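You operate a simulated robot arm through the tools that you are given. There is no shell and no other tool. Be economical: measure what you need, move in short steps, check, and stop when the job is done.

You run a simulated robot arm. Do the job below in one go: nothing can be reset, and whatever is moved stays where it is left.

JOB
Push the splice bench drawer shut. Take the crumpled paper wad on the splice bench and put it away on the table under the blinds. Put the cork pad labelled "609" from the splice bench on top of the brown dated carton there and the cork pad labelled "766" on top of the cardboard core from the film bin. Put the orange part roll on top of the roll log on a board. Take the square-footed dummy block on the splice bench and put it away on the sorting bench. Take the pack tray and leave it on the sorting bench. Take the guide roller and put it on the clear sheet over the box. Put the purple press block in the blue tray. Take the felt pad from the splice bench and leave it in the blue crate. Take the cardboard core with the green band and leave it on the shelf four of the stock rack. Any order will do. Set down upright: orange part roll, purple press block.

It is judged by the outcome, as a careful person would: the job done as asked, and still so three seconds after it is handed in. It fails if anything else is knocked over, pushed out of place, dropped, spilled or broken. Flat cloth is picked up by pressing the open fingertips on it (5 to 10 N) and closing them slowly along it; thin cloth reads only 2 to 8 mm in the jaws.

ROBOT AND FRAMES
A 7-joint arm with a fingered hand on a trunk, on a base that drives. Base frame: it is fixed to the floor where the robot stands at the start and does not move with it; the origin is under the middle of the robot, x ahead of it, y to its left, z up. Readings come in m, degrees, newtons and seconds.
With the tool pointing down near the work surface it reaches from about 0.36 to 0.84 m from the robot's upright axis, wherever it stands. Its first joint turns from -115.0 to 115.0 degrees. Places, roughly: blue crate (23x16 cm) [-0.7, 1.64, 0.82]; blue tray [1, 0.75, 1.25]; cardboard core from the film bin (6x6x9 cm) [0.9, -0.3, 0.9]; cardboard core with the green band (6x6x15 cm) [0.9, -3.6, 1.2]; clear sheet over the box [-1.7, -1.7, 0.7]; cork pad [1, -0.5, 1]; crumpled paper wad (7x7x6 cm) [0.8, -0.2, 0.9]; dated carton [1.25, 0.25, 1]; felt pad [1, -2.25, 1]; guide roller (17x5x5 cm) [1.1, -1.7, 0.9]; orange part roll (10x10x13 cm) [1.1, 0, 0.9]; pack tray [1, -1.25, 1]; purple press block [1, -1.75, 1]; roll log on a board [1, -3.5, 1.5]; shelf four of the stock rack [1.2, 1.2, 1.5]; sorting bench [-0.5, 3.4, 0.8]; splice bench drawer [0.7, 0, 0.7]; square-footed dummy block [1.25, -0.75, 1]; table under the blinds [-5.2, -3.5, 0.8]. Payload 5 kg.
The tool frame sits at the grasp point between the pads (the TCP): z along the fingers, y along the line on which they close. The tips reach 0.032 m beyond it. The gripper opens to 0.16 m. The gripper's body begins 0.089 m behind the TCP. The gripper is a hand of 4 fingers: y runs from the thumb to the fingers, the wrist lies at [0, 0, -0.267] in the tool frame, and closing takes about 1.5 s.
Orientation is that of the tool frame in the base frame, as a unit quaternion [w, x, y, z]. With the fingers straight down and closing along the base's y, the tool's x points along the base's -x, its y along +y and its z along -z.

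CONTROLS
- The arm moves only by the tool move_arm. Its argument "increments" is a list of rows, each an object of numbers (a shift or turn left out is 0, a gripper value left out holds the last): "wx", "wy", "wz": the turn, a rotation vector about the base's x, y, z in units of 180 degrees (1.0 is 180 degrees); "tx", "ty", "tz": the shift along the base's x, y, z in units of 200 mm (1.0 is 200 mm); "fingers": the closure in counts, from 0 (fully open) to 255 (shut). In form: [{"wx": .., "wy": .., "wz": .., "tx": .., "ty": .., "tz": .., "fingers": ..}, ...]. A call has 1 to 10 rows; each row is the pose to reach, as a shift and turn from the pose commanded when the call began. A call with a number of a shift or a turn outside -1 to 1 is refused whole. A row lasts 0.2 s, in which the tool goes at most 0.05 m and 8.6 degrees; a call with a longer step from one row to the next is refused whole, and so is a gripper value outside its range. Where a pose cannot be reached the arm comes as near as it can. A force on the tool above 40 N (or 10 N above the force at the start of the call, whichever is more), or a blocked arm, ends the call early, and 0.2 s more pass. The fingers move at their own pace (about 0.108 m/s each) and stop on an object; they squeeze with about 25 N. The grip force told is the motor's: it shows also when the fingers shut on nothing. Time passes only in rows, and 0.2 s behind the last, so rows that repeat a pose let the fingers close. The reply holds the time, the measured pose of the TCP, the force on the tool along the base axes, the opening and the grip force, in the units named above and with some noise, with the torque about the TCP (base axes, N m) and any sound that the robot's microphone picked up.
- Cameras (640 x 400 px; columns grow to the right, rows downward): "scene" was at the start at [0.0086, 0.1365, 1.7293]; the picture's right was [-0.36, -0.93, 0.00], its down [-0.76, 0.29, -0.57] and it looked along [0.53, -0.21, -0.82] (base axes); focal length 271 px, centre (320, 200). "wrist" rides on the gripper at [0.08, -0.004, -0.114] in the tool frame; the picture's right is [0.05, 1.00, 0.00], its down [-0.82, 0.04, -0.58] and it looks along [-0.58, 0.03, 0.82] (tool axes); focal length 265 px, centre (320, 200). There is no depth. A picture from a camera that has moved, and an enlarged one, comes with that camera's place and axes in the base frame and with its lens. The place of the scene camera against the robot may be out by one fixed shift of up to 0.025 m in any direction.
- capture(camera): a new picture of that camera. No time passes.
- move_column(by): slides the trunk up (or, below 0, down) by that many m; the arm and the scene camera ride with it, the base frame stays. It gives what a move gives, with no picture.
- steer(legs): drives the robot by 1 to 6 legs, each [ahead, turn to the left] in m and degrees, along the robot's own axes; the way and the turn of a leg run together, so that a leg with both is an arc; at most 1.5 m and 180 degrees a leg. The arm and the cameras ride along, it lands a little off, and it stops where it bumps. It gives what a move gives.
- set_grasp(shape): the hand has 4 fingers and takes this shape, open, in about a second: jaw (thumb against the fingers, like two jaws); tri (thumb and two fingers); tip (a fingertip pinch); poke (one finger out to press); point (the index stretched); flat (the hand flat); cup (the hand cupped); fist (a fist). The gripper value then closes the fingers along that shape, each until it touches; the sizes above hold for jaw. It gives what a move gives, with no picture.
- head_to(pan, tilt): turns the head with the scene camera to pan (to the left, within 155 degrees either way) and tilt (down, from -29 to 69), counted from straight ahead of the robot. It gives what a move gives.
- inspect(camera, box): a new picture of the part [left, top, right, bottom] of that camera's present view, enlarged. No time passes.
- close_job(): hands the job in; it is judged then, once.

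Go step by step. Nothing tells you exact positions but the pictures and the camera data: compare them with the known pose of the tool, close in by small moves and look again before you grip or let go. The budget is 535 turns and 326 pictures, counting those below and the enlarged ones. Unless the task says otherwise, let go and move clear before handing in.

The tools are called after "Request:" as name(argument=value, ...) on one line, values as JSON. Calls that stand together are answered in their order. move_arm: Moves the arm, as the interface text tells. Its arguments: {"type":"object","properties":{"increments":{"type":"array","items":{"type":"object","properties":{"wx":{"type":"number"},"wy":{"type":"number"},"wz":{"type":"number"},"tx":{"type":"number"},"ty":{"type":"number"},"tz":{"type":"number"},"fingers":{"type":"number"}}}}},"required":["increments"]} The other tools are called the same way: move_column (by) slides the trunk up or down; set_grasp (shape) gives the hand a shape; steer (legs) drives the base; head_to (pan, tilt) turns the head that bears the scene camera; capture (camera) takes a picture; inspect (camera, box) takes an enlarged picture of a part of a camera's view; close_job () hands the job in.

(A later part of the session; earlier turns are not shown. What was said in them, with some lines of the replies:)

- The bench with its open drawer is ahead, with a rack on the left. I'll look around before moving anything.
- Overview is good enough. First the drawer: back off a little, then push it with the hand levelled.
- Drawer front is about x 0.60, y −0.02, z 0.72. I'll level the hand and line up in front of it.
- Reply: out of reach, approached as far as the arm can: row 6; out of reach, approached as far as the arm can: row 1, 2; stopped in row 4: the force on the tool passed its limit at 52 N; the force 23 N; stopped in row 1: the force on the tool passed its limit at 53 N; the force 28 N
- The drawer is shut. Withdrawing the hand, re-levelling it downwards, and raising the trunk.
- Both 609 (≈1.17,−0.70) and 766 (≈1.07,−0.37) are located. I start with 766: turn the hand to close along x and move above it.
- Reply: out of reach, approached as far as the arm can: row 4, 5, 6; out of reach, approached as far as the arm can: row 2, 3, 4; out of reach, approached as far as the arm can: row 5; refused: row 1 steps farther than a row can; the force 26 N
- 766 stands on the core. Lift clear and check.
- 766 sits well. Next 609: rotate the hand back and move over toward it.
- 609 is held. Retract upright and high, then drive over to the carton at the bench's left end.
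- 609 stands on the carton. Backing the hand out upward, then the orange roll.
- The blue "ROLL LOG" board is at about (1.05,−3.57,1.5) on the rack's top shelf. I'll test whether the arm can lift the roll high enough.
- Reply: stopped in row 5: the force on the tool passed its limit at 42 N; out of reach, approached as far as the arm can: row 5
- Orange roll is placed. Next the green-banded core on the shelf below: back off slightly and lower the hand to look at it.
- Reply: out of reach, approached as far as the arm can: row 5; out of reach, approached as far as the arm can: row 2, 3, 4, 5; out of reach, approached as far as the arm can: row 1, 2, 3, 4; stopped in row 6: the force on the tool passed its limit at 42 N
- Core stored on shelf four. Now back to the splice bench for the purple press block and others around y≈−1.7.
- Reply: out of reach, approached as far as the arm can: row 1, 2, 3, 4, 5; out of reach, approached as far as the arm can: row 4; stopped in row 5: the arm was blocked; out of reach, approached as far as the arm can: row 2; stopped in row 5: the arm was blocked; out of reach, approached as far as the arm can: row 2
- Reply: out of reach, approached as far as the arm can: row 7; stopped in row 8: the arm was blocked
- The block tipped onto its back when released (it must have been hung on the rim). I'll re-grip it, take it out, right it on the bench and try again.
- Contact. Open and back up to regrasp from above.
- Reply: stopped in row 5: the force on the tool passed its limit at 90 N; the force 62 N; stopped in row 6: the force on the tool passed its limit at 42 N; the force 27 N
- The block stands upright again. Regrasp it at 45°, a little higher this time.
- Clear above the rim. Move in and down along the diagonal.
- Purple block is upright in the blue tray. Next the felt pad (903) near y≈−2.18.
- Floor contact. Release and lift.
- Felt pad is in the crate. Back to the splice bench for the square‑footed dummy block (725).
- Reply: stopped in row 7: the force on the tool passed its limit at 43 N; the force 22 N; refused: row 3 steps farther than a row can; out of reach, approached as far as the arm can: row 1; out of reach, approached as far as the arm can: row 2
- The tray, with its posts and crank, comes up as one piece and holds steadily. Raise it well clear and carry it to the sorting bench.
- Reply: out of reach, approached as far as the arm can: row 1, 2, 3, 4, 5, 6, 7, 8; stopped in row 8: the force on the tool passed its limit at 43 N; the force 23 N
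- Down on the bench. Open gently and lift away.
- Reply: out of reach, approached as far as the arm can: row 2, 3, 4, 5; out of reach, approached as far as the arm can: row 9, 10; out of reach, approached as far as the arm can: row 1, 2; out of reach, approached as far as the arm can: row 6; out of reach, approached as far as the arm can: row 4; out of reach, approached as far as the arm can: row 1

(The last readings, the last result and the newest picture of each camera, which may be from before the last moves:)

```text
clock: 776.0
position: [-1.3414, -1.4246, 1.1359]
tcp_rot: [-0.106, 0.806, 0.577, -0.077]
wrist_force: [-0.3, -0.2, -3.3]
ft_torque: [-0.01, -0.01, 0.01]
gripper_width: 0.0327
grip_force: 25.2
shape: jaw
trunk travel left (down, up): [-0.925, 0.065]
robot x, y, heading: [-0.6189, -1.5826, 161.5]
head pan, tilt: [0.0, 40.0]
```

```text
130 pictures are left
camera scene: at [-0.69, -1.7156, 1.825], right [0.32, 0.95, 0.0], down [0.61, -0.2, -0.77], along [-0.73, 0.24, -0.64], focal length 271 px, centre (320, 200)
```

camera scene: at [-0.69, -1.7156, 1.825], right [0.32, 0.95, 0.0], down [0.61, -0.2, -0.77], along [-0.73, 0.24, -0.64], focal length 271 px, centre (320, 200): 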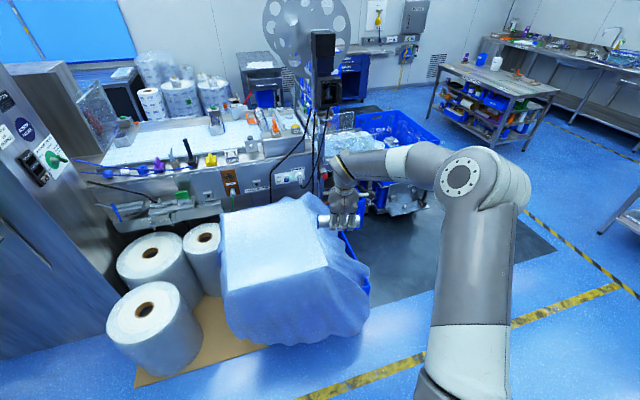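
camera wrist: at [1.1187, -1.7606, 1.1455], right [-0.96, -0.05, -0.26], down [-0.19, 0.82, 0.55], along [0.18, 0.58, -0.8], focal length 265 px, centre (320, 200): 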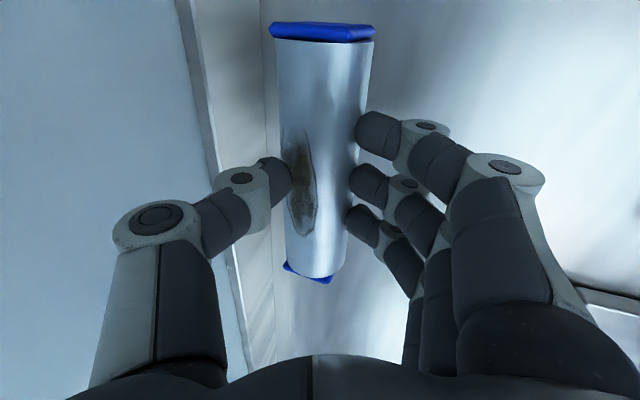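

Request:
steer(legs=[[0, 18.5], [0.25, 0]])

Request:
capture(camera="scene")

Request:
capture(camera="wrist")

```text
clock: 778.8
position: [-1.609, -1.6654, 1.1343]
tcp_rot: [-0.092, 0.702, 0.7, -0.092]
wrist_force: [-1.2, -0.1, -4.3]
ft_torque: [0.0, -0.04, 0.01]
gripper_width: 0.0327
grip_force: 24.9
shape: jaw
trunk travel left (down, up): [-0.925, 0.065]
robot x, y, heading: [-0.8756, -1.5832, -179.6]
head pan, tilt: [0.0, 40.0]
```

```text
129 pictures are left
camera scene: at [-0.8971, -1.7327, 1.8249], right [0.0, 1.0, 0.0], down [0.64, 0.0, -0.77], along [-0.77, 0.0, -0.64], focal length 271 px, centre (320, 200)
```

scene: 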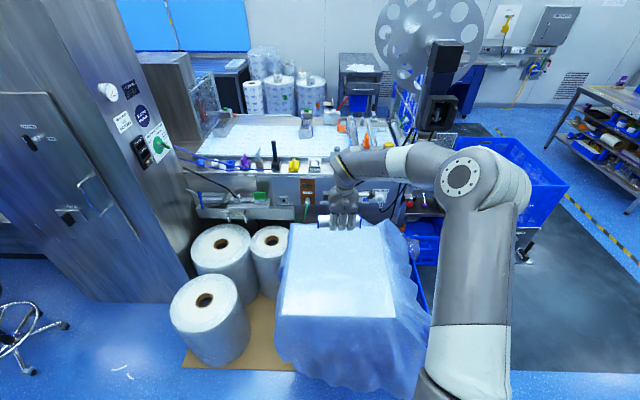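

```text
128 pictures are left
camera wrist: at [-1.5845, -1.5838, 1.2444], right [0.96, 0.05, -0.26], down [0.19, -0.81, 0.55], along [-0.18, -0.58, -0.8], focal length 265 px, centre (320, 200)
```

wrist: 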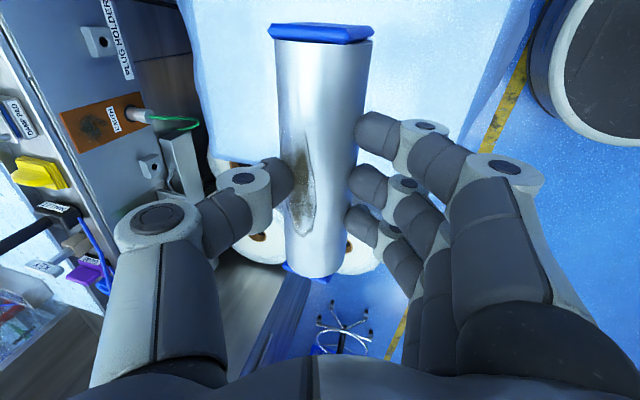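

Request:
move_column(by=-0.22)

Request:
move_arm(increments=[{"tx": -0.1, "ty": 0.05}, {"tx": -0.2, "ty": 0.1, "tz": -0.05}, {"tx": -0.2, "ty": 0.1, "tz": -0.15}, {"tx": -0.2, "ty": 0.1, "tz": -0.25}])

Request:
capture(camera="scene")

Request:
capture(camera="wrist")

```text
clock: 781.1
position: [-1.6081, -1.666, 0.9162]
tcp_rot: [-0.091, 0.701, 0.701, -0.093]
wrist_force: [-0.2, -0.3, -4.3]
ft_torque: [0.03, -0.03, 0.0]
gripper_width: 0.0326
grip_force: 24.7
shape: jaw
trunk travel left (down, up): [-0.705, 0.285]
robot x, y, heading: [-0.8728, -1.5808, -179.8]
head pan, tilt: [0.0, 40.0]
```

```text
clock: 782.1
position: [-1.6478, -1.6469, 0.8657]
tcp_rot: [-0.092, 0.702, 0.7, -0.094]
wrist_force: [-0.1, 0.6, -3.8]
ft_torque: [0.04, -0.04, 0.0]
gripper_width: 0.0326
grip_force: 24.4
shape: jaw
trunk travel left (down, up): [-0.705, 0.285]
robot x, y, heading: [-0.872, -1.5809, -179.9]
head pan, tilt: [0.0, 40.0]
```

```text
127 pictures are left
camera scene: at [-0.8957, -1.7327, 1.605], right [0.0, 1.0, 0.0], down [0.64, 0.0, -0.77], along [-0.77, 0.0, -0.64], focal length 271 px, centre (320, 200)
```

scene: 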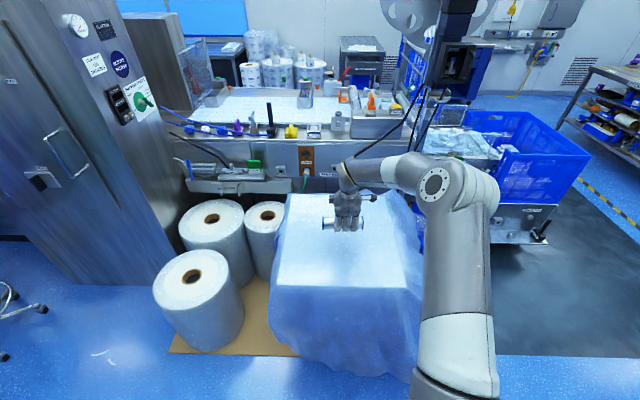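

```text
126 pictures are left
camera wrist: at [-1.6244, -1.5646, 0.9754], right [0.96, 0.05, -0.26], down [0.19, -0.81, 0.55], along [-0.18, -0.58, -0.8], focal length 265 px, centre (320, 200)
```

wrist: 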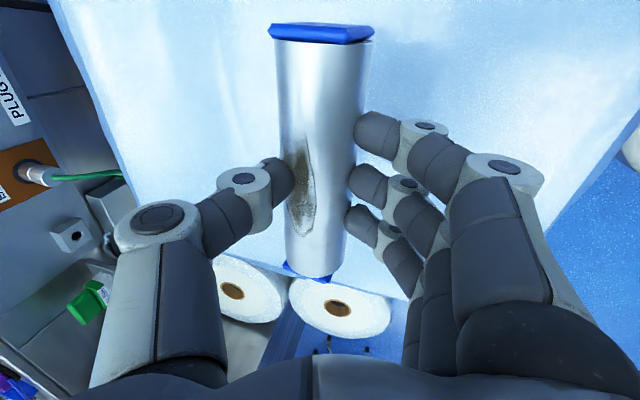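

Request:
move_arm(increments=[{"tz": -0.02}, {"tz": -0.05}, {"tz": -0.08}, {"tz": -0.11}, {"tz": -0.14}, {"tz": -0.17}, {"tz": -0.2}])

```text
clock: 783.8
position: [-1.6484, -1.6456, 0.8255]
tcp_rot: [-0.091, 0.702, 0.701, -0.093]
wrist_force: [-0.2, -0.6, -4.2]
ft_torque: [0.05, -0.04, 0.0]
gripper_width: 0.0325
grip_force: 25.2
shape: jaw
trunk travel left (down, up): [-0.705, 0.285]
robot x, y, heading: [-0.871, -1.5794, -179.8]
head pan, tilt: [0.0, 40.0]
```

Request:
move_arm(increments=[{"tz": -0.04}, {"tz": -0.08}, {"tz": -0.12}, {"tz": -0.16}, {"tz": -0.2}, {"tz": -0.24}, {"tz": -0.28}])

Request:
capture(camera="wrist")

```text
clock: 785.4
position: [-1.6474, -1.6453, 0.7784]
tcp_rot: [-0.095, 0.701, 0.701, -0.096]
wrist_force: [9.4, -1.9, 34.7]
ft_torque: [-0.03, 0.45, 0.03]
gripper_width: 0.0368
grip_force: 25.5
shape: jaw
trunk travel left (down, up): [-0.705, 0.285]
robot x, y, heading: [-0.8695, -1.5776, -179.5]
head pan, tilt: [0.0, 40.0]
```

```text
125 pictures are left
camera wrist: at [-1.6228, -1.5641, 0.886], right [0.96, 0.05, -0.27], down [0.2, -0.81, 0.55], along [-0.19, -0.58, -0.79], focal length 265 px, centre (320, 200)
```

wrist: 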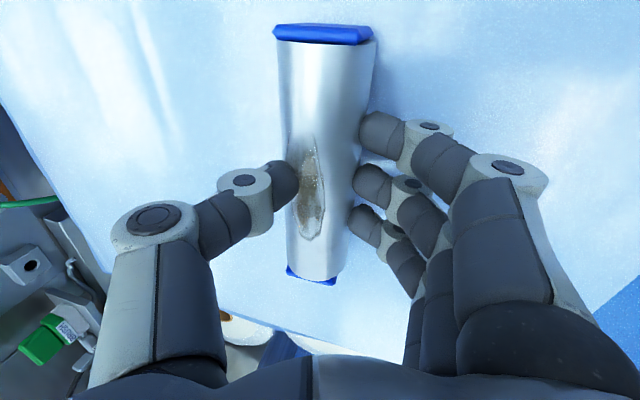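

Request:
move_arm(increments=[{"tz": 0.03}, {"tz": 0.03}, {"tz": 0.03, "fingers": 190}, {"tz": 0.03, "fingers": 175}, {"tz": 0.03, "fingers": 150}, {"tz": 0.03, "fingers": 120}, {"tz": 0.03, "fingers": 80}, {"tz": 0.03, "fingers": 60}])

Request:
capture(camera="wrist")

```text
clock: 787.1
position: [-1.6488, -1.6454, 0.776]
tcp_rot: [-0.092, 0.701, 0.701, -0.094]
wrist_force: [0.2, -0.1, -0.2]
ft_torque: [0.0, 0.02, 0.01]
gripper_width: 0.122
grip_force: 0.1
shape: jaw
trunk travel left (down, up): [-0.705, 0.285]
robot x, y, heading: [-0.8751, -1.5818, -179.9]
head pan, tilt: [0.0, 40.0]
```

```text
124 pictures are left
camera wrist: at [-1.6238, -1.5633, 0.8854], right [0.96, 0.05, -0.26], down [0.19, -0.81, 0.55], along [-0.18, -0.58, -0.8], focal length 265 px, centre (320, 200)
```

wrist: 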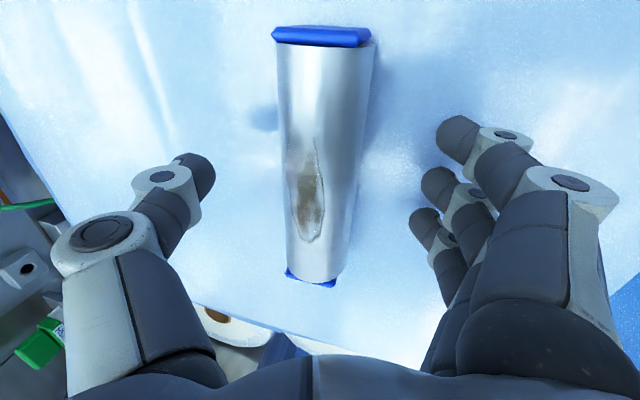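

Roller rests on the sheet. Lift straight up and check that it stays.

Request:
move_column(by=0.2)

Request:
capture(camera="wrist")

Request:
head_to(pan=0, tilt=15)

Request:
capture(camera="scene")

Request:
head_to(pan=-50, tilt=20)

Request:
capture(camera="scene")

```text
clock: 789.3
position: [-1.6486, -1.6455, 0.9754]
tcp_rot: [-0.092, 0.701, 0.701, -0.094]
wrist_force: [-0.1, 0.0, -0.6]
ft_torque: [0.0, -0.01, 0.0]
gripper_width: 0.1222
grip_force: 0.0
shape: jaw
trunk travel left (down, up): [-0.905, 0.085]
robot x, y, heading: [-0.8738, -1.5832, -179.9]
head pan, tilt: [0.0, 40.0]
```

```text
123 pictures are left
camera wrist: at [-1.6239, -1.5633, 1.0853], right [0.96, 0.05, -0.26], down [0.19, -0.81, 0.55], along [-0.18, -0.58, -0.8], focal length 265 px, centre (320, 200)
```

wrist: 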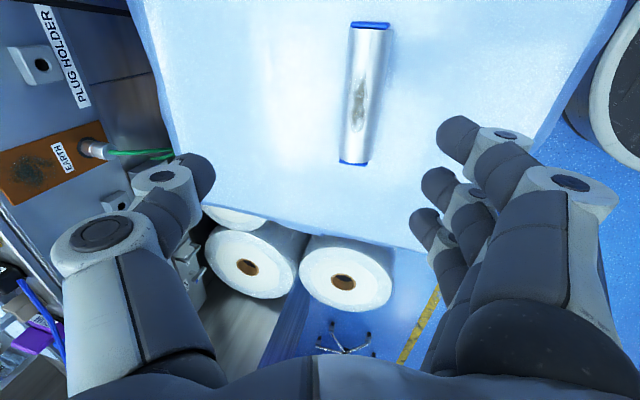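

```text
clock: 790.2
position: [-1.6489, -1.6453, 0.9759]
tcp_rot: [-0.092, 0.701, 0.701, -0.093]
wrist_force: [-0.2, 0.2, -0.2]
ft_torque: [0.01, 0.02, -0.02]
gripper_width: 0.1223
grip_force: 0.1
shape: jaw
trunk travel left (down, up): [-0.905, 0.085]
robot x, y, heading: [-0.8745, -1.5816, -179.8]
head pan, tilt: [0.0, 15.0]
```

```text
122 pictures are left
camera scene: at [-0.9035, -1.7327, 1.8445], right [0.0, 1.0, 0.0], down [0.26, 0.0, -0.97], along [-0.97, 0.0, -0.26], focal length 271 px, centre (320, 200)
```

scene: 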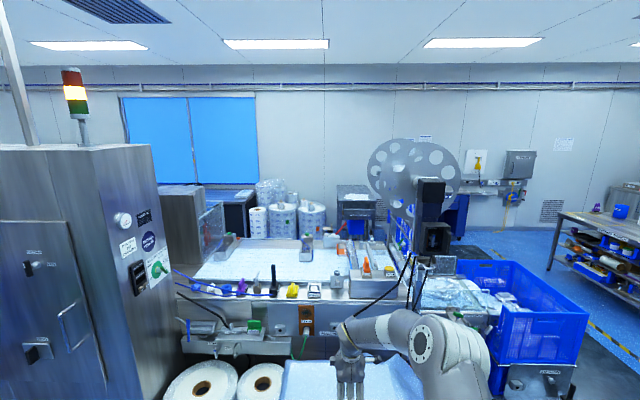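

```text
clock: 791.4
position: [-1.6492, -1.6444, 0.9752]
tcp_rot: [-0.092, 0.701, 0.701, -0.094]
wrist_force: [-0.1, -0.8, 0.2]
ft_torque: [-0.04, -0.05, 0.0]
gripper_width: 0.1221
grip_force: 0.0
shape: jaw
trunk travel left (down, up): [-0.905, 0.085]
robot x, y, heading: [-0.8686, -1.5834, -179.8]
head pan, tilt: [-50.0, 20.0]
```

```text
121 pictures are left
camera scene: at [-0.8703, -1.6613, 1.8364], right [0.76, 0.65, 0.0], down [0.22, -0.26, -0.94], along [-0.61, 0.72, -0.34], focal length 271 px, centre (320, 200)
```

scene: 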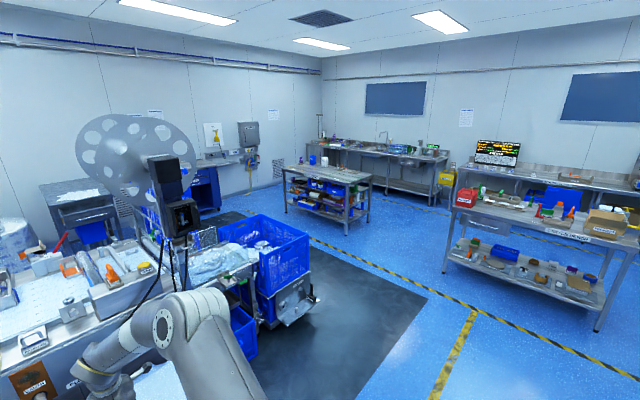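

Request:
steer(legs=[[-0.3, 0]])

Request:
move_column(by=0.08)

Request:
steer(legs=[[0, -117]])

Request:
steer(legs=[[1.3, 0]])

```text
clock: 793.5
position: [-1.3425, -1.6524, 0.9769]
tcp_rot: [-0.092, 0.697, 0.705, -0.095]
wrist_force: [-0.8, -0.2, 0.4]
ft_torque: [0.01, 0.0, 0.01]
gripper_width: 0.1217
grip_force: 0.1
shape: jaw
trunk travel left (down, up): [-0.905, 0.085]
robot x, y, heading: [-0.5706, -1.5787, -178.7]
head pan, tilt: [-50.0, 20.0]
```

```text
clock: 794.6
position: [-1.3427, -1.6519, 1.0559]
tcp_rot: [-0.092, 0.697, 0.705, -0.094]
wrist_force: [-0.7, -0.8, 0.1]
ft_torque: [0.03, 0.02, 0.01]
gripper_width: 0.1222
grip_force: 0.1
shape: jaw
trunk travel left (down, up): [-0.985, 0.005]
robot x, y, heading: [-0.5701, -1.5801, -179.0]
head pan, tilt: [-50.0, 20.0]
```

```text
clock: 799.9
position: [-0.2735, -0.8568, 1.0559]
tcp_rot: [-0.128, 0.964, -0.231, 0.029]
wrist_force: [0.3, -0.4, -0.1]
ft_torque: [0.01, -0.03, -0.02]
gripper_width: 0.1222
grip_force: 0.1
shape: jaw
trunk travel left (down, up): [-0.985, 0.005]
robot x, y, heading: [-0.5624, -1.5753, 63.1]
head pan, tilt: [-50.0, 20.0]
```

```text
clock: 806.5
position: [0.3211, 0.3065, 1.0557]
tcp_rot: [-0.127, 0.963, -0.234, 0.03]
wrist_force: [0.0, -0.3, 0.0]
ft_torque: [0.02, 0.01, 0.03]
gripper_width: 0.1221
grip_force: 0.1
shape: jaw
trunk travel left (down, up): [-0.985, 0.005]
robot x, y, heading: [0.0235, -0.4146, 63.3]
head pan, tilt: [-50.0, 20.0]
```

Request:
move_arm(increments=[{"wz": -0.045}, {"wz": -0.09}, {"wz": -0.135}, {"wz": -0.18}, {"wz": -0.225}, {"wz": -0.27}, {"wz": -0.315}, {"wz": -0.36}, {"wz": -0.405}, {"wz": -0.45}])

Request:
move_arm(increments=[{"wz": -0.045, "tz": 0.2}, {"wz": -0.045, "tz": 0.4}, {"wz": -0.045, "tz": 0.6}, {"wz": -0.045, "tz": 0.8}, {"wz": -0.045, "tz": 1.0}])

```text
clock: 808.7
position: [0.3207, 0.306, 1.0563]
tcp_rot: [0.078, -0.579, 0.805, -0.106]
wrist_force: [0.0, 0.1, 0.3]
ft_torque: [0.01, 0.0, 0.0]
gripper_width: 0.1221
grip_force: 0.0
shape: jaw
trunk travel left (down, up): [-0.985, 0.005]
robot x, y, heading: [0.021, -0.4156, 63.0]
head pan, tilt: [-50.0, 20.0]
```

```text
clock: 809.9
position: [0.3185, 0.3069, 1.2563]
tcp_rot: [0.069, -0.522, 0.843, -0.112]
wrist_force: [-0.2, -0.6, -0.7]
ft_torque: [0.02, 0.0, 0.02]
gripper_width: 0.1221
grip_force: 0.0
shape: jaw
trunk travel left (down, up): [-0.985, 0.005]
robot x, y, heading: [0.0224, -0.4118, 63.2]
head pan, tilt: [-50.0, 20.0]
```

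Request:
move_arm(increments=[{"wx": 0.0188, "wy": 0.0374, "wz": -0.001}, {"wx": 0.0377, "wy": 0.0748, "wz": -0.002}, {"wx": 0.0377, "wy": 0.0748, "wz": -0.002}])

Request:
steer(legs=[[0, -63]])

Request:
capture(camera="wrist")

```text
clock: 810.7
position: [0.3195, 0.3081, 1.2546]
tcp_rot: [0.001, -0.524, 0.852, 0.001]
wrist_force: [0.6, -0.8, -1.1]
ft_torque: [0.01, -0.02, -0.01]
gripper_width: 0.1222
grip_force: 0.0
shape: jaw
trunk travel left (down, up): [-0.985, 0.005]
robot x, y, heading: [0.0246, -0.4096, 63.2]
head pan, tilt: [-50.0, 20.0]
```

```text
clock: 813.9
position: [0.7997, -0.3714, 1.2548]
tcp_rot: [0.001, 0.011, 1.0, 0.0]
wrist_force: [0.5, -0.5, -0.3]
ft_torque: [0.05, -0.01, 0.01]
gripper_width: 0.1222
grip_force: 0.1
shape: jaw
trunk travel left (down, up): [-0.985, 0.005]
robot x, y, heading: [0.021, -0.4136, -1.4]
head pan, tilt: [-50.0, 20.0]
```

```text
120 pictures are left
camera wrist: at [0.7184, -0.3729, 1.3672], right [-0.03, 1.0, 0.0], down [0.82, 0.02, 0.58], along [0.58, 0.02, -0.82], focal length 265 px, centre (320, 200)
```

wrist: 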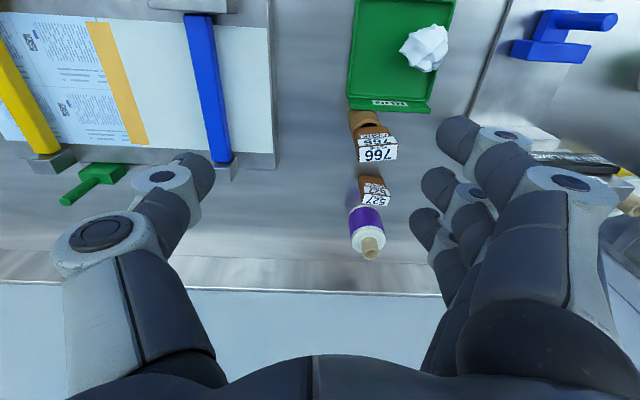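

Request:
move_arm(increments=[{"ty": 0.2, "fingers": 80}, {"ty": 0.4, "tx": -0.1}, {"ty": 0.6, "tx": -0.21}, {"ty": 0.78, "tx": -0.21, "tz": -0.1}, {"ty": 0.78, "tx": -0.21, "tz": -0.3}, {"ty": 0.78, "tx": -0.21, "tz": -0.5}, {"ty": 0.78, "tx": -0.21, "tz": -0.7}, {"ty": 0.78, "tx": -0.21, "tz": -0.9}])

Request:
capture(camera="wrist")

```text
clock: 815.7
position: [0.7621, -0.2136, 1.0756]
tcp_rot: [0.001, 0.011, 1.0, 0.0]
wrist_force: [0.5, 0.3, 0.1]
ft_torque: [0.02, 0.02, 0.01]
gripper_width: 0.1104
grip_force: 0.1
shape: jaw
trunk travel left (down, up): [-0.985, 0.005]
robot x, y, heading: [0.0237, -0.4136, -1.3]
head pan, tilt: [-50.0, 20.0]
```

```text
119 pictures are left
camera wrist: at [0.68, -0.2147, 1.1878], right [-0.03, 1.0, 0.0], down [0.81, 0.02, 0.58], along [0.58, 0.02, -0.82], focal length 265 px, centre (320, 200)
```

wrist: 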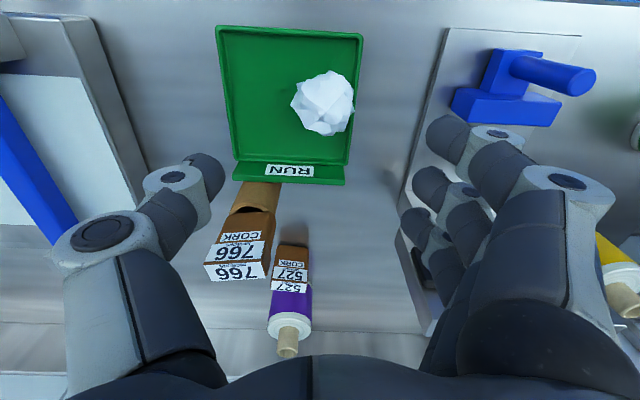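

Request:
move_arm(increments=[{"tx": -0.03, "ty": 0.02, "tz": -0.2}, {"tx": -0.03, "ty": 0.02, "tz": -0.4}, {"tx": -0.03, "ty": 0.02, "tz": -0.6}, {"tx": -0.03, "ty": 0.02, "tz": -0.72}])

Request:
move_arm(increments=[{"fingers": 110}, {"fingers": 140}, {"fingers": 170}, {"fingers": 200}, {"fingers": 230}, {"fingers": 255}, {"fingers": 255}])

Request:
capture(camera="wrist")

```text
clock: 816.7
position: [0.7528, -0.2113, 0.9323]
tcp_rot: [0.0, 0.01, 1.0, 0.0]
wrist_force: [0.6, -0.8, 0.5]
ft_torque: [0.0, 0.0, 0.06]
gripper_width: 0.1102
grip_force: 0.0
shape: jaw
trunk travel left (down, up): [-0.985, 0.005]
robot x, y, heading: [0.0234, -0.4146, -1.6]
head pan, tilt: [-50.0, 20.0]
```

```text
clock: 818.3
position: [0.7533, -0.2122, 0.9341]
tcp_rot: [0.001, 0.01, 1.0, 0.001]
wrist_force: [-0.2, 0.0, 0.5]
ft_torque: [0.01, -0.02, 0.0]
gripper_width: 0.0376
grip_force: 25.0
shape: jaw
trunk travel left (down, up): [-0.985, 0.005]
robot x, y, heading: [0.0192, -0.4153, -1.5]
head pan, tilt: [-50.0, 20.0]
```

```text
118 pictures are left
camera wrist: at [0.6712, -0.2126, 1.0459], right [-0.03, 1.0, 0.0], down [0.81, 0.02, 0.58], along [0.58, 0.02, -0.82], focal length 265 px, centre (320, 200)
```

wrist: 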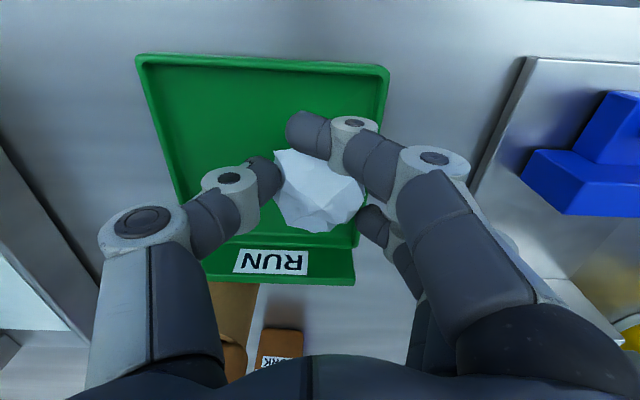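

Request:
move_arm(increments=[{"tz": 0.1}, {"tz": 0.25}, {"tz": 0.45}, {"tz": 0.65}, {"tz": 0.85}, {"tz": 1.0}])

Request:
capture(camera="wrist")

```text
clock: 819.7
position: [0.7498, -0.2131, 1.1322]
tcp_rot: [0.001, 0.01, 1.0, 0.0]
wrist_force: [0.1, 0.3, -1.0]
ft_torque: [-0.02, 0.01, 0.0]
gripper_width: 0.0373
grip_force: 24.9
shape: jaw
trunk travel left (down, up): [-0.985, 0.005]
robot x, y, heading: [0.0209, -0.4118, -1.3]
head pan, tilt: [-50.0, 20.0]
```

```text
117 pictures are left
camera wrist: at [0.6676, -0.2146, 1.2447], right [-0.03, 1.0, 0.0], down [0.82, 0.03, 0.58], along [0.58, 0.02, -0.82], focal length 265 px, centre (320, 200)
```

wrist: 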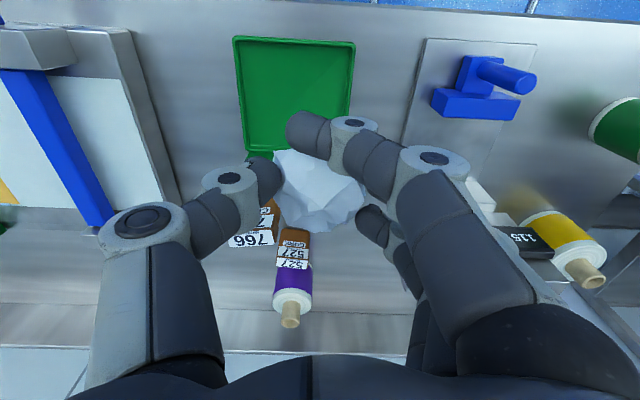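

Request:
steer(legs=[[-0.45, 0], [0, 146]])

Request:
steer(legs=[[1.4, 0], [0, 33]])

Request:
head_to(pan=10, tilt=18)

Request:
capture(camera="scene")

```text
clock: 828.7
position: [-1.1726, -0.2261, 1.1318]
tcp_rot: [0.0, 0.966, -0.258, -0.001]
wrist_force: [0.2, -0.9, -0.1]
ft_torque: [0.01, 0.03, -0.03]
gripper_width: 0.0369
grip_force: 25.5
shape: jaw
trunk travel left (down, up): [-0.985, 0.005]
robot x, y, heading: [-0.4394, -0.3997, 150.0]
head pan, tilt: [-50.0, 20.0]
```

```text
clock: 837.2
position: [-2.3613, 0.0559, 1.1319]
tcp_rot: [0.0, 1.0, 0.023, -0.001]
wrist_force: [0.1, -0.6, 0.0]
ft_torque: [0.02, -0.01, 0.0]
gripper_width: 0.037
grip_force: 24.9
shape: jaw
trunk travel left (down, up): [-0.985, 0.005]
robot x, y, heading: [-1.6491, 0.3021, -177.6]
head pan, tilt: [-50.0, 20.0]
```

```text
clock: 838.5
position: [-2.3608, 0.0565, 1.1318]
tcp_rot: [0.0, 1.0, 0.022, -0.001]
wrist_force: [-0.2, -0.4, -0.4]
ft_torque: [0.02, -0.03, -0.01]
gripper_width: 0.0369
grip_force: 25.2
shape: jaw
trunk travel left (down, up): [-0.985, 0.005]
robot x, y, heading: [-1.6495, 0.3026, -177.6]
head pan, tilt: [10.0, 18.0]
```

```text
116 pictures are left
camera scene: at [-1.6715, 0.1358, 1.9196], right [-0.21, 0.98, 0.0], down [0.3, 0.07, -0.95], along [-0.93, -0.2, -0.31], focal length 271 px, centre (320, 200)
```

scene: 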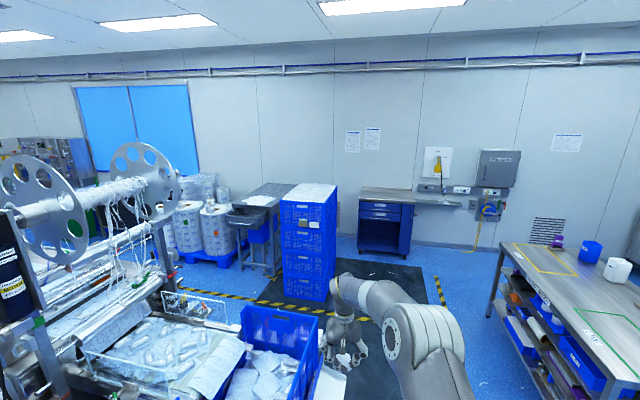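

Request:
move_arm(increments=[{"tz": 0.2}, {"tz": 0.4}, {"tz": 0.6}, {"tz": 0.8}, {"tz": 1.0}])

Request:
steer(legs=[[1.0, -1], [0.85, -1]])

Request:
head_to(pan=45, tilt=25)

Request:
capture(camera="scene")

Request:
head_to(pan=95, tilt=35)

Request:
capture(camera="scene")

```text
clock: 839.8
position: [-2.359, 0.0544, 1.3307]
tcp_rot: [0.0, 1.0, 0.023, -0.001]
wrist_force: [-0.5, -0.2, -0.4]
ft_torque: [-0.01, 0.03, 0.03]
gripper_width: 0.0367
grip_force: 24.8
shape: jaw
trunk travel left (down, up): [-0.985, 0.005]
robot x, y, heading: [-1.6485, 0.3045, -177.7]
head pan, tilt: [10.0, 18.0]
```

```text
clock: 849.1
position: [-4.2312, 0.0412, 1.3288]
tcp_rot: [0.0, 1.0, 0.001, 0.0]
wrist_force: [0.2, -0.2, -0.2]
ft_torque: [0.03, -0.04, 0.01]
gripper_width: 0.0367
grip_force: 24.9
shape: jaw
trunk travel left (down, up): [-0.985, 0.005]
robot x, y, heading: [-3.5096, 0.2584, 179.9]
head pan, tilt: [10.0, 18.0]
```

```text
clock: 850.1
position: [-4.23, 0.0394, 1.3299]
tcp_rot: [0.0, 1.0, 0.002, 0.0]
wrist_force: [0.0, 0.6, -0.5]
ft_torque: [-0.01, 0.0, 0.01]
gripper_width: 0.0371
grip_force: 24.7
shape: jaw
trunk travel left (down, up): [-0.985, 0.005]
robot x, y, heading: [-3.5087, 0.256, 179.8]
head pan, tilt: [45.0, 25.0]
```

```text
115 pictures are left
camera scene: at [-3.5137, 0.044, 1.9083], right [-0.71, 0.71, 0.0], down [0.3, 0.3, -0.91], along [-0.64, -0.64, -0.42], focal length 271 px, centre (320, 200)
```

scene: 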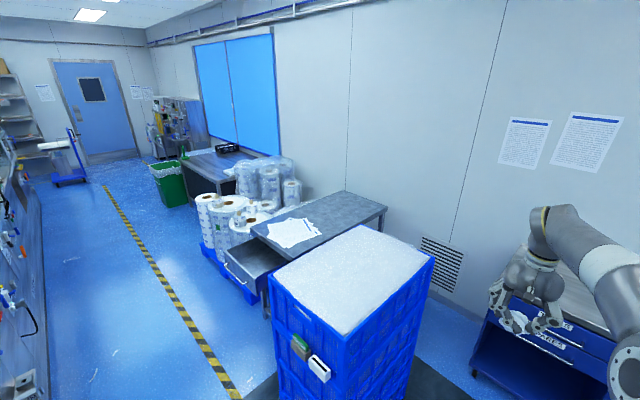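

```text
clock: 851.3
position: [-4.2318, 0.0408, 1.3296]
tcp_rot: [-0.001, 1.0, 0.001, -0.001]
wrist_force: [-0.5, 0.1, -0.5]
ft_torque: [-0.01, 0.01, -0.01]
gripper_width: 0.0367
grip_force: 25.2
shape: jaw
trunk travel left (down, up): [-0.985, 0.005]
robot x, y, heading: [-3.5095, 0.2587, 179.8]
head pan, tilt: [95.0, 35.0]
```

```text
114 pictures are left
camera scene: at [-3.4409, 0.0213, 1.8926], right [-1.0, -0.09, 0.0], down [-0.05, 0.57, -0.82], along [0.07, -0.82, -0.57], focal length 271 px, centre (320, 200)
```

scene: 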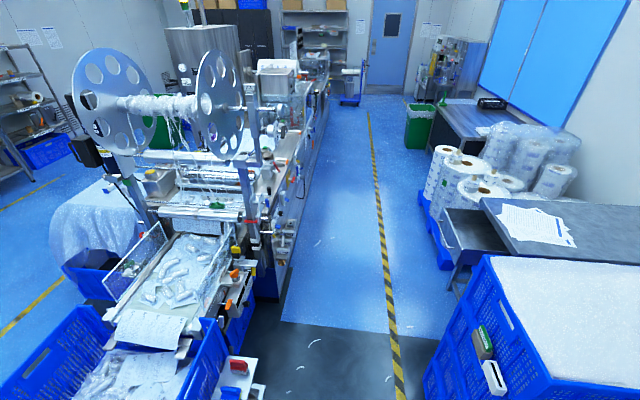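

Request:
move_arm(increments=[{"ty": 0.2}, {"ty": 0.4}, {"ty": 0.6}, {"ty": 0.8}, {"ty": 1.0}, {"ty": 1.0, "tz": 0.1}])

Request:
steer(legs=[[0, 90.2]])

Request:
head_to(pan=10, tilt=35)

Request:
capture(camera="scene")

```text
clock: 852.7
position: [-4.23, 0.2361, 1.3485]
tcp_rot: [0.0, 1.0, 0.002, -0.001]
wrist_force: [-0.2, -0.7, -0.1]
ft_torque: [0.03, 0.0, 0.01]
gripper_width: 0.0371
grip_force: 24.7
shape: jaw
trunk travel left (down, up): [-0.985, 0.005]
robot x, y, heading: [-3.5082, 0.2602, 180.1]
head pan, tilt: [95.0, 35.0]
```

```text
clock: 856.8
position: [-3.5132, -0.4622, 1.3484]
tcp_rot: [0.0, 0.718, 0.696, 0.0]
wrist_force: [-0.3, 0.8, 0.0]
ft_torque: [0.0, 0.03, -0.01]
gripper_width: 0.0366
grip_force: 24.9
shape: jaw
trunk travel left (down, up): [-0.985, 0.005]
robot x, y, heading: [-3.5089, 0.2584, -91.9]
head pan, tilt: [95.0, 35.0]
```

```text
clock: 858.4
position: [-3.5124, -0.4611, 1.3476]
tcp_rot: [0.001, 0.718, 0.696, 0.0]
wrist_force: [-0.5, -0.6, -0.5]
ft_torque: [-0.01, 0.02, -0.01]
gripper_width: 0.0366
grip_force: 24.7
shape: jaw
trunk travel left (down, up): [-0.985, 0.005]
robot x, y, heading: [-3.5085, 0.2571, -92.2]
head pan, tilt: [10.0, 35.0]
```

```text
113 pictures are left
camera scene: at [-3.3372, 0.2329, 1.8926], right [-0.99, -0.14, 0.0], down [-0.08, 0.57, -0.82], along [0.11, -0.81, -0.57], focal length 271 px, centre (320, 200)
```

scene: 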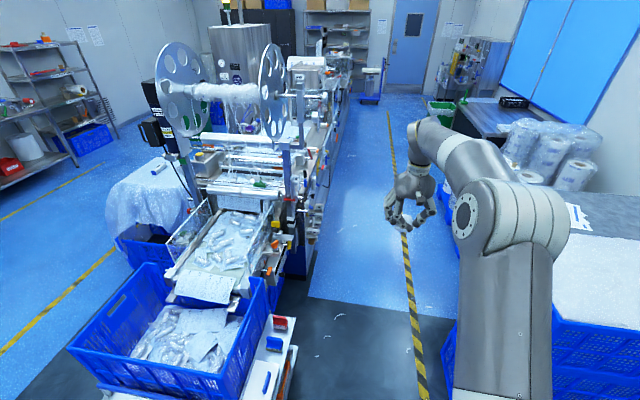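

Request:
steer(legs=[[0, 1.8], [0.7, 0]])

Request:
steer(legs=[[0.8, 0]])

```text
clock: 862.6
position: [-3.5096, -1.154, 1.3464]
tcp_rot: [0.0, 0.712, 0.702, -0.001]
wrist_force: [-0.1, -0.4, 0.0]
ft_torque: [0.03, 0.02, -0.05]
gripper_width: 0.0364
grip_force: 25.8
shape: jaw
trunk travel left (down, up): [-0.985, 0.005]
robot x, y, heading: [-3.5164, -0.43, -91.1]
head pan, tilt: [10.0, 35.0]
```

```text
clock: 866.8
position: [-3.5041, -1.93, 1.348]
tcp_rot: [0.0, 0.705, 0.709, 0.0]
wrist_force: [-0.8, -0.2, -0.5]
ft_torque: [0.04, 0.0, -0.02]
gripper_width: 0.0364
grip_force: 25.1
shape: jaw
trunk travel left (down, up): [-0.985, 0.005]
robot x, y, heading: [-3.5266, -1.2121, -89.7]
head pan, tilt: [10.0, 35.0]
```

Request:
steer(legs=[[1.1, -1], [1.05, -1]])

Request:
head_to(pan=-75, tilt=35)

Request:
capture(camera="scene")

```text
clock: 877.4
position: [-3.5884, -4.0666, 1.3483]
tcp_rot: [0.001, 0.723, 0.691, -0.001]
wrist_force: [-0.5, 0.7, -0.5]
ft_torque: [0.01, -0.01, 0.02]
gripper_width: 0.0365
grip_force: 25.3
shape: jaw
trunk travel left (down, up): [-0.985, 0.005]
robot x, y, heading: [-3.571, -3.3459, -93.1]
head pan, tilt: [10.0, 35.0]
```

```text
clock: 879.0
position: [-3.5896, -4.0655, 1.348]
tcp_rot: [0.0, 0.724, 0.69, 0.0]
wrist_force: [0.2, 0.0, -0.1]
ft_torque: [-0.01, 0.0, 0.02]
gripper_width: 0.0365
grip_force: 24.7
shape: jaw
trunk travel left (down, up): [-0.985, 0.005]
robot x, y, heading: [-3.5722, -3.3442, -93.0]
head pan, tilt: [-75.0, 35.0]
```

```text
112 pictures are left
camera scene: at [-3.4983, -3.3054, 1.8926], right [-0.21, 0.98, 0.0], down [0.56, 0.12, -0.82], along [-0.8, -0.17, -0.57], focal length 271 px, centre (320, 200)
```

scene: 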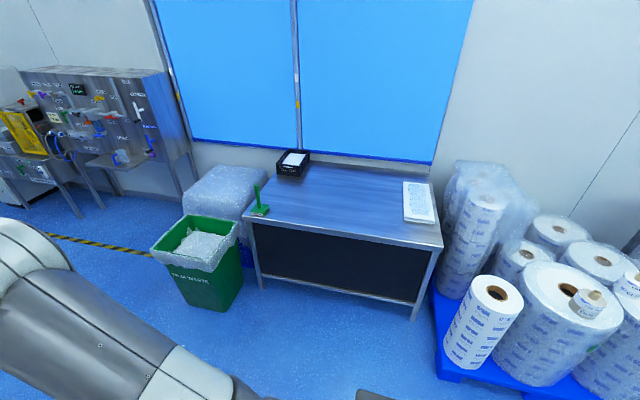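

Request:
steer(legs=[[0, -87], [0.55, 0]])

Request:
head_to(pan=0, tilt=45)

Request:
capture(camera="scene")

Request:
capture(camera="wrist")

```text
clock: 885.7
position: [-4.841, -3.4232, 1.3472]
tcp_rot: [0.0, 1.0, 0.024, -0.001]
wrist_force: [-0.4, 0.9, -0.8]
ft_torque: [0.01, -0.04, 0.01]
gripper_width: 0.0361
grip_force: 24.8
shape: jaw
trunk travel left (down, up): [-0.985, 0.005]
robot x, y, heading: [-4.1219, -3.3739, -177.6]
head pan, tilt: [-75.0, 35.0]
```

```text
clock: 887.2
position: [-4.8395, -3.4221, 1.3475]
tcp_rot: [0.0, 1.0, 0.024, -0.001]
wrist_force: [-0.1, -0.1, -0.6]
ft_torque: [0.02, 0.0, 0.04]
gripper_width: 0.0367
grip_force: 25.0
shape: jaw
trunk travel left (down, up): [-0.985, 0.005]
robot x, y, heading: [-4.1186, -3.37, -177.4]
head pan, tilt: [0.0, 45.0]
```

```text
111 pictures are left
camera scene: at [-4.1327, -3.5221, 1.8777], right [-0.04, 1.0, 0.0], down [0.71, 0.03, -0.71], along [-0.71, -0.03, -0.71], focal length 271 px, centre (320, 200)
```

scene: 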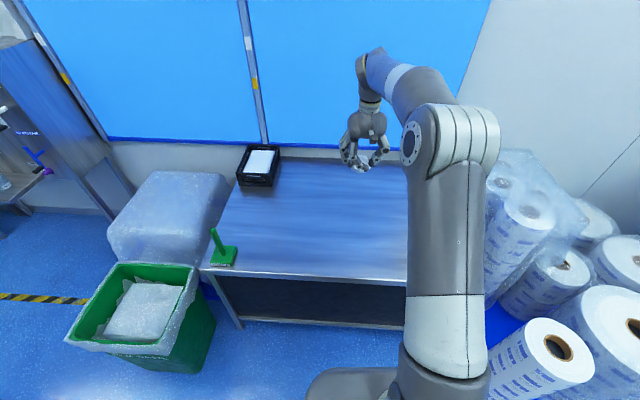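

```text
110 pictures are left
camera wrist: at [-4.7602, -3.414, 1.4604], right [0.1, -1.0, 0.0], down [-0.81, -0.08, 0.58], along [-0.58, -0.06, -0.82], focal length 265 px, centre (320, 200)
```

wrist: 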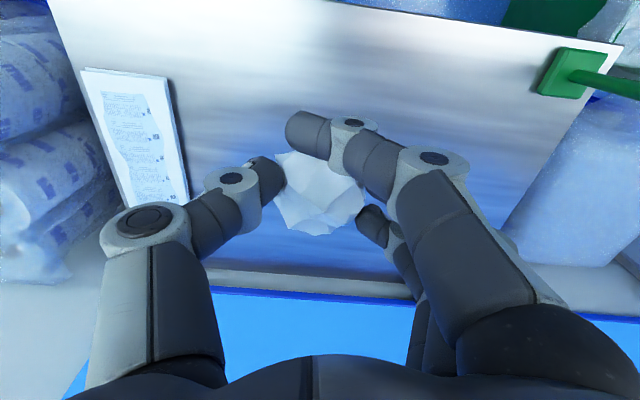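

Request:
steer(legs=[[0.1, 0]])

Request:
move_column(by=-0.35)

Request:
move_arm(increments=[{"tz": -0.15}, {"tz": -0.3}, {"tz": -0.45}, {"tz": -0.55}])

Request:
capture(camera="wrist")

```text
clock: 888.3
position: [-4.9416, -3.4275, 1.347]
tcp_rot: [0.001, 1.0, 0.023, -0.001]
wrist_force: [-1.4, -0.3, 0.3]
ft_torque: [0.02, -0.06, 0.03]
gripper_width: 0.0364
grip_force: 24.9
shape: jaw
trunk travel left (down, up): [-0.985, 0.005]
robot x, y, heading: [-4.2225, -3.3752, -177.6]
head pan, tilt: [0.0, 45.0]
```

```text
clock: 891.7
position: [-4.9404, -3.428, 0.9979]
tcp_rot: [0.0, 1.0, 0.024, -0.001]
wrist_force: [0.0, 0.5, -1.0]
ft_torque: [-0.03, 0.0, -0.01]
gripper_width: 0.0364
grip_force: 25.2
shape: jaw
trunk travel left (down, up): [-0.635, 0.355]
robot x, y, heading: [-4.22, -3.3741, -177.5]
head pan, tilt: [0.0, 45.0]
```

```text
clock: 892.7
position: [-4.9411, -3.4266, 0.89]
tcp_rot: [0.0, 1.0, 0.024, 0.0]
wrist_force: [0.4, -0.2, -0.6]
ft_torque: [-0.03, -0.01, 0.0]
gripper_width: 0.0364
grip_force: 24.8
shape: jaw
trunk travel left (down, up): [-0.635, 0.355]
robot x, y, heading: [-4.2178, -3.3746, -177.6]
head pan, tilt: [0.0, 45.0]
```

```text
109 pictures are left
camera wrist: at [-4.8613, -3.4178, 1.0016], right [0.1, -1.0, 0.0], down [-0.81, -0.08, 0.58], along [-0.58, -0.06, -0.82], focal length 265 px, centre (320, 200)
```

wrist: 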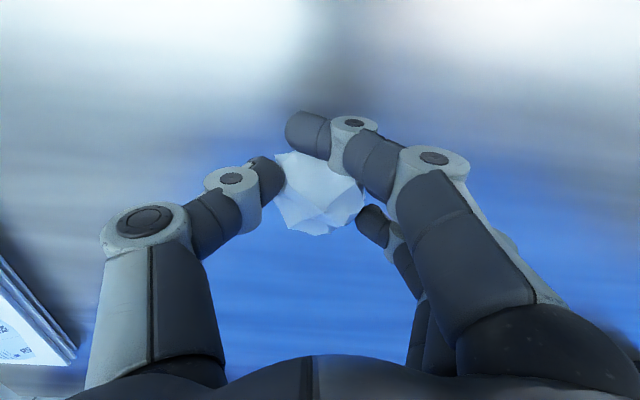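

Request:
move_arm(increments=[{"tz": -0.06}, {"tz": -0.12}, {"tz": -0.18}, {"tz": -0.24}, {"tz": -0.29}, {"tz": -0.33}, {"tz": -0.37}, {"tz": -0.41}])

Request:
capture(camera="wrist")

```text
clock: 894.6
position: [-4.9422, -3.4288, 0.8131]
tcp_rot: [0.001, 1.0, 0.024, -0.008]
wrist_force: [-0.1, -0.1, 17.3]
ft_torque: [-0.24, 0.26, -0.03]
gripper_width: 0.037
grip_force: 25.0
shape: jaw
trunk travel left (down, up): [-0.635, 0.355]
robot x, y, heading: [-4.2162, -3.3753, -177.2]
head pan, tilt: [0.0, 45.0]
stopped in row 8: the force on the tool passed its limit at 41 N (the readings are from after the stop); the commanded pose is now the measured one
```

```text
108 pictures are left
camera wrist: at [-4.8614, -3.4192, 0.9241], right [0.1, -1.0, 0.0], down [-0.8, -0.08, 0.59], along [-0.59, -0.06, -0.81], focal length 265 px, centre (320, 200)
```

wrist: 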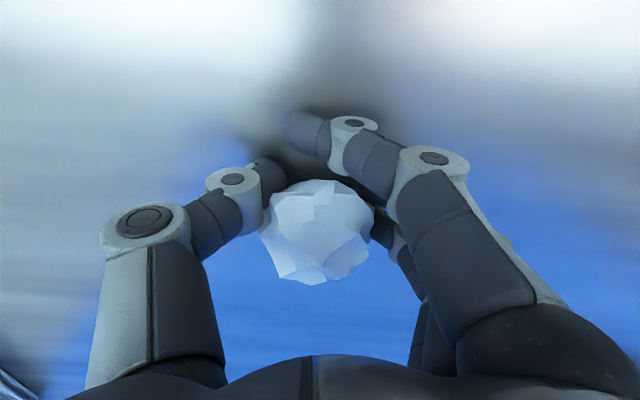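

Request:
move_arm(increments=[{"tz": 0.01}, {"tz": 0.01, "fingers": 185}, {"tz": 0.01, "fingers": 165}, {"tz": 0.01, "fingers": 140}, {"tz": 0.01, "fingers": 100}, {"tz": 0.01, "fingers": 50}, {"tz": 0.01, "fingers": 20}, {"tz": 0.01, "fingers": 20}])

Request:
capture(camera="wrist")

Request:
move_column(by=0.25)

Request:
capture(camera="wrist")

```text
clock: 896.4
position: [-4.9412, -3.4296, 0.8099]
tcp_rot: [0.0, 1.0, 0.024, -0.004]
wrist_force: [2.5, 0.6, 5.0]
ft_torque: [-0.23, -0.1, 0.06]
gripper_width: 0.1472
grip_force: 0.0
shape: jaw
trunk travel left (down, up): [-0.635, 0.355]
robot x, y, heading: [-4.2201, -3.3748, -177.5]
head pan, tilt: [0.0, 45.0]
```

```text
107 pictures are left
camera wrist: at [-4.8605, -3.4204, 0.9224], right [0.1, -0.99, 0.0], down [-0.81, -0.08, 0.58], along [-0.58, -0.06, -0.81], focal length 265 px, centre (320, 200)
```

wrist: 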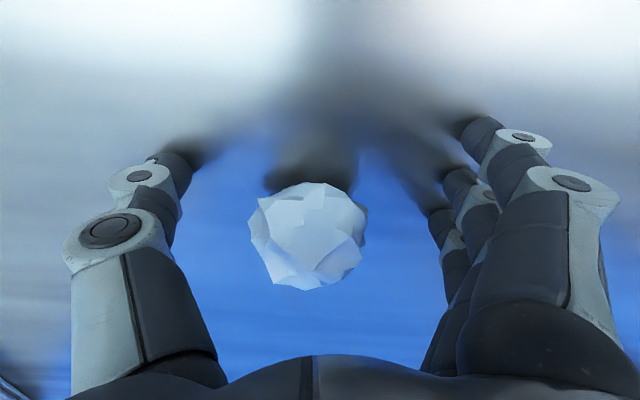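

```text
clock: 899.0
position: [-4.9415, -3.4291, 1.0618]
tcp_rot: [0.001, 1.0, 0.024, -0.004]
wrist_force: [0.3, 0.2, -1.3]
ft_torque: [-0.02, -0.03, 0.01]
gripper_width: 0.1474
grip_force: 0.1
shape: jaw
trunk travel left (down, up): [-0.885, 0.105]
robot x, y, heading: [-4.2171, -3.3745, -178.0]
head pan, tilt: [0.0, 45.0]
```

```text
106 pictures are left
camera wrist: at [-4.8617, -3.4198, 1.173], right [0.1, -1.0, 0.0], down [-0.81, -0.08, 0.58], along [-0.58, -0.06, -0.81], focal length 265 px, centre (320, 200)
```

wrist: 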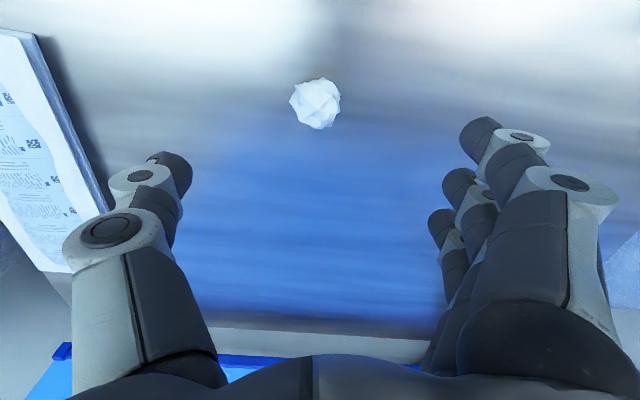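

The wad is on the table and stays put. I back the hand clear before handing in.

Request:
steer(legs=[[-0.25, 0]])

Request:
capture(camera="scene")

```text
clock: 900.8
position: [-4.6899, -3.4164, 1.0615]
tcp_rot: [0.001, 1.0, 0.023, -0.003]
wrist_force: [0.2, 0.9, 0.0]
ft_torque: [-0.01, 0.05, 0.01]
gripper_width: 0.1477
grip_force: 0.0
shape: jaw
trunk travel left (down, up): [-0.885, 0.105]
robot x, y, heading: [-3.9667, -3.3641, -177.6]
head pan, tilt: [0.0, 45.0]
```

```text
105 pictures are left
camera scene: at [-3.9808, -3.5159, 1.7778], right [-0.04, 1.0, 0.0], down [0.71, 0.03, -0.71], along [-0.71, -0.03, -0.71], focal length 271 px, centre (320, 200)
```

scene: 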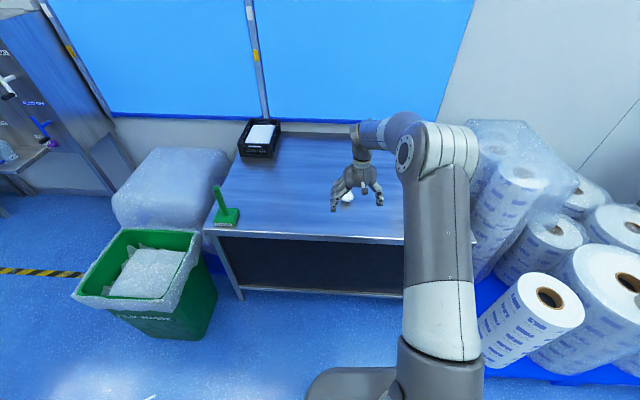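

Request:
close_job()

```text
The job is handed in.
```

All eleven tasks are done and handed in: the drawer is shut, and all ten items sit where you asked, with the orange part roll and purple press block upright.

The purple press block tipped over in the blue tray on the first try. I took it out, stood it up on the splice bench and placed it again.
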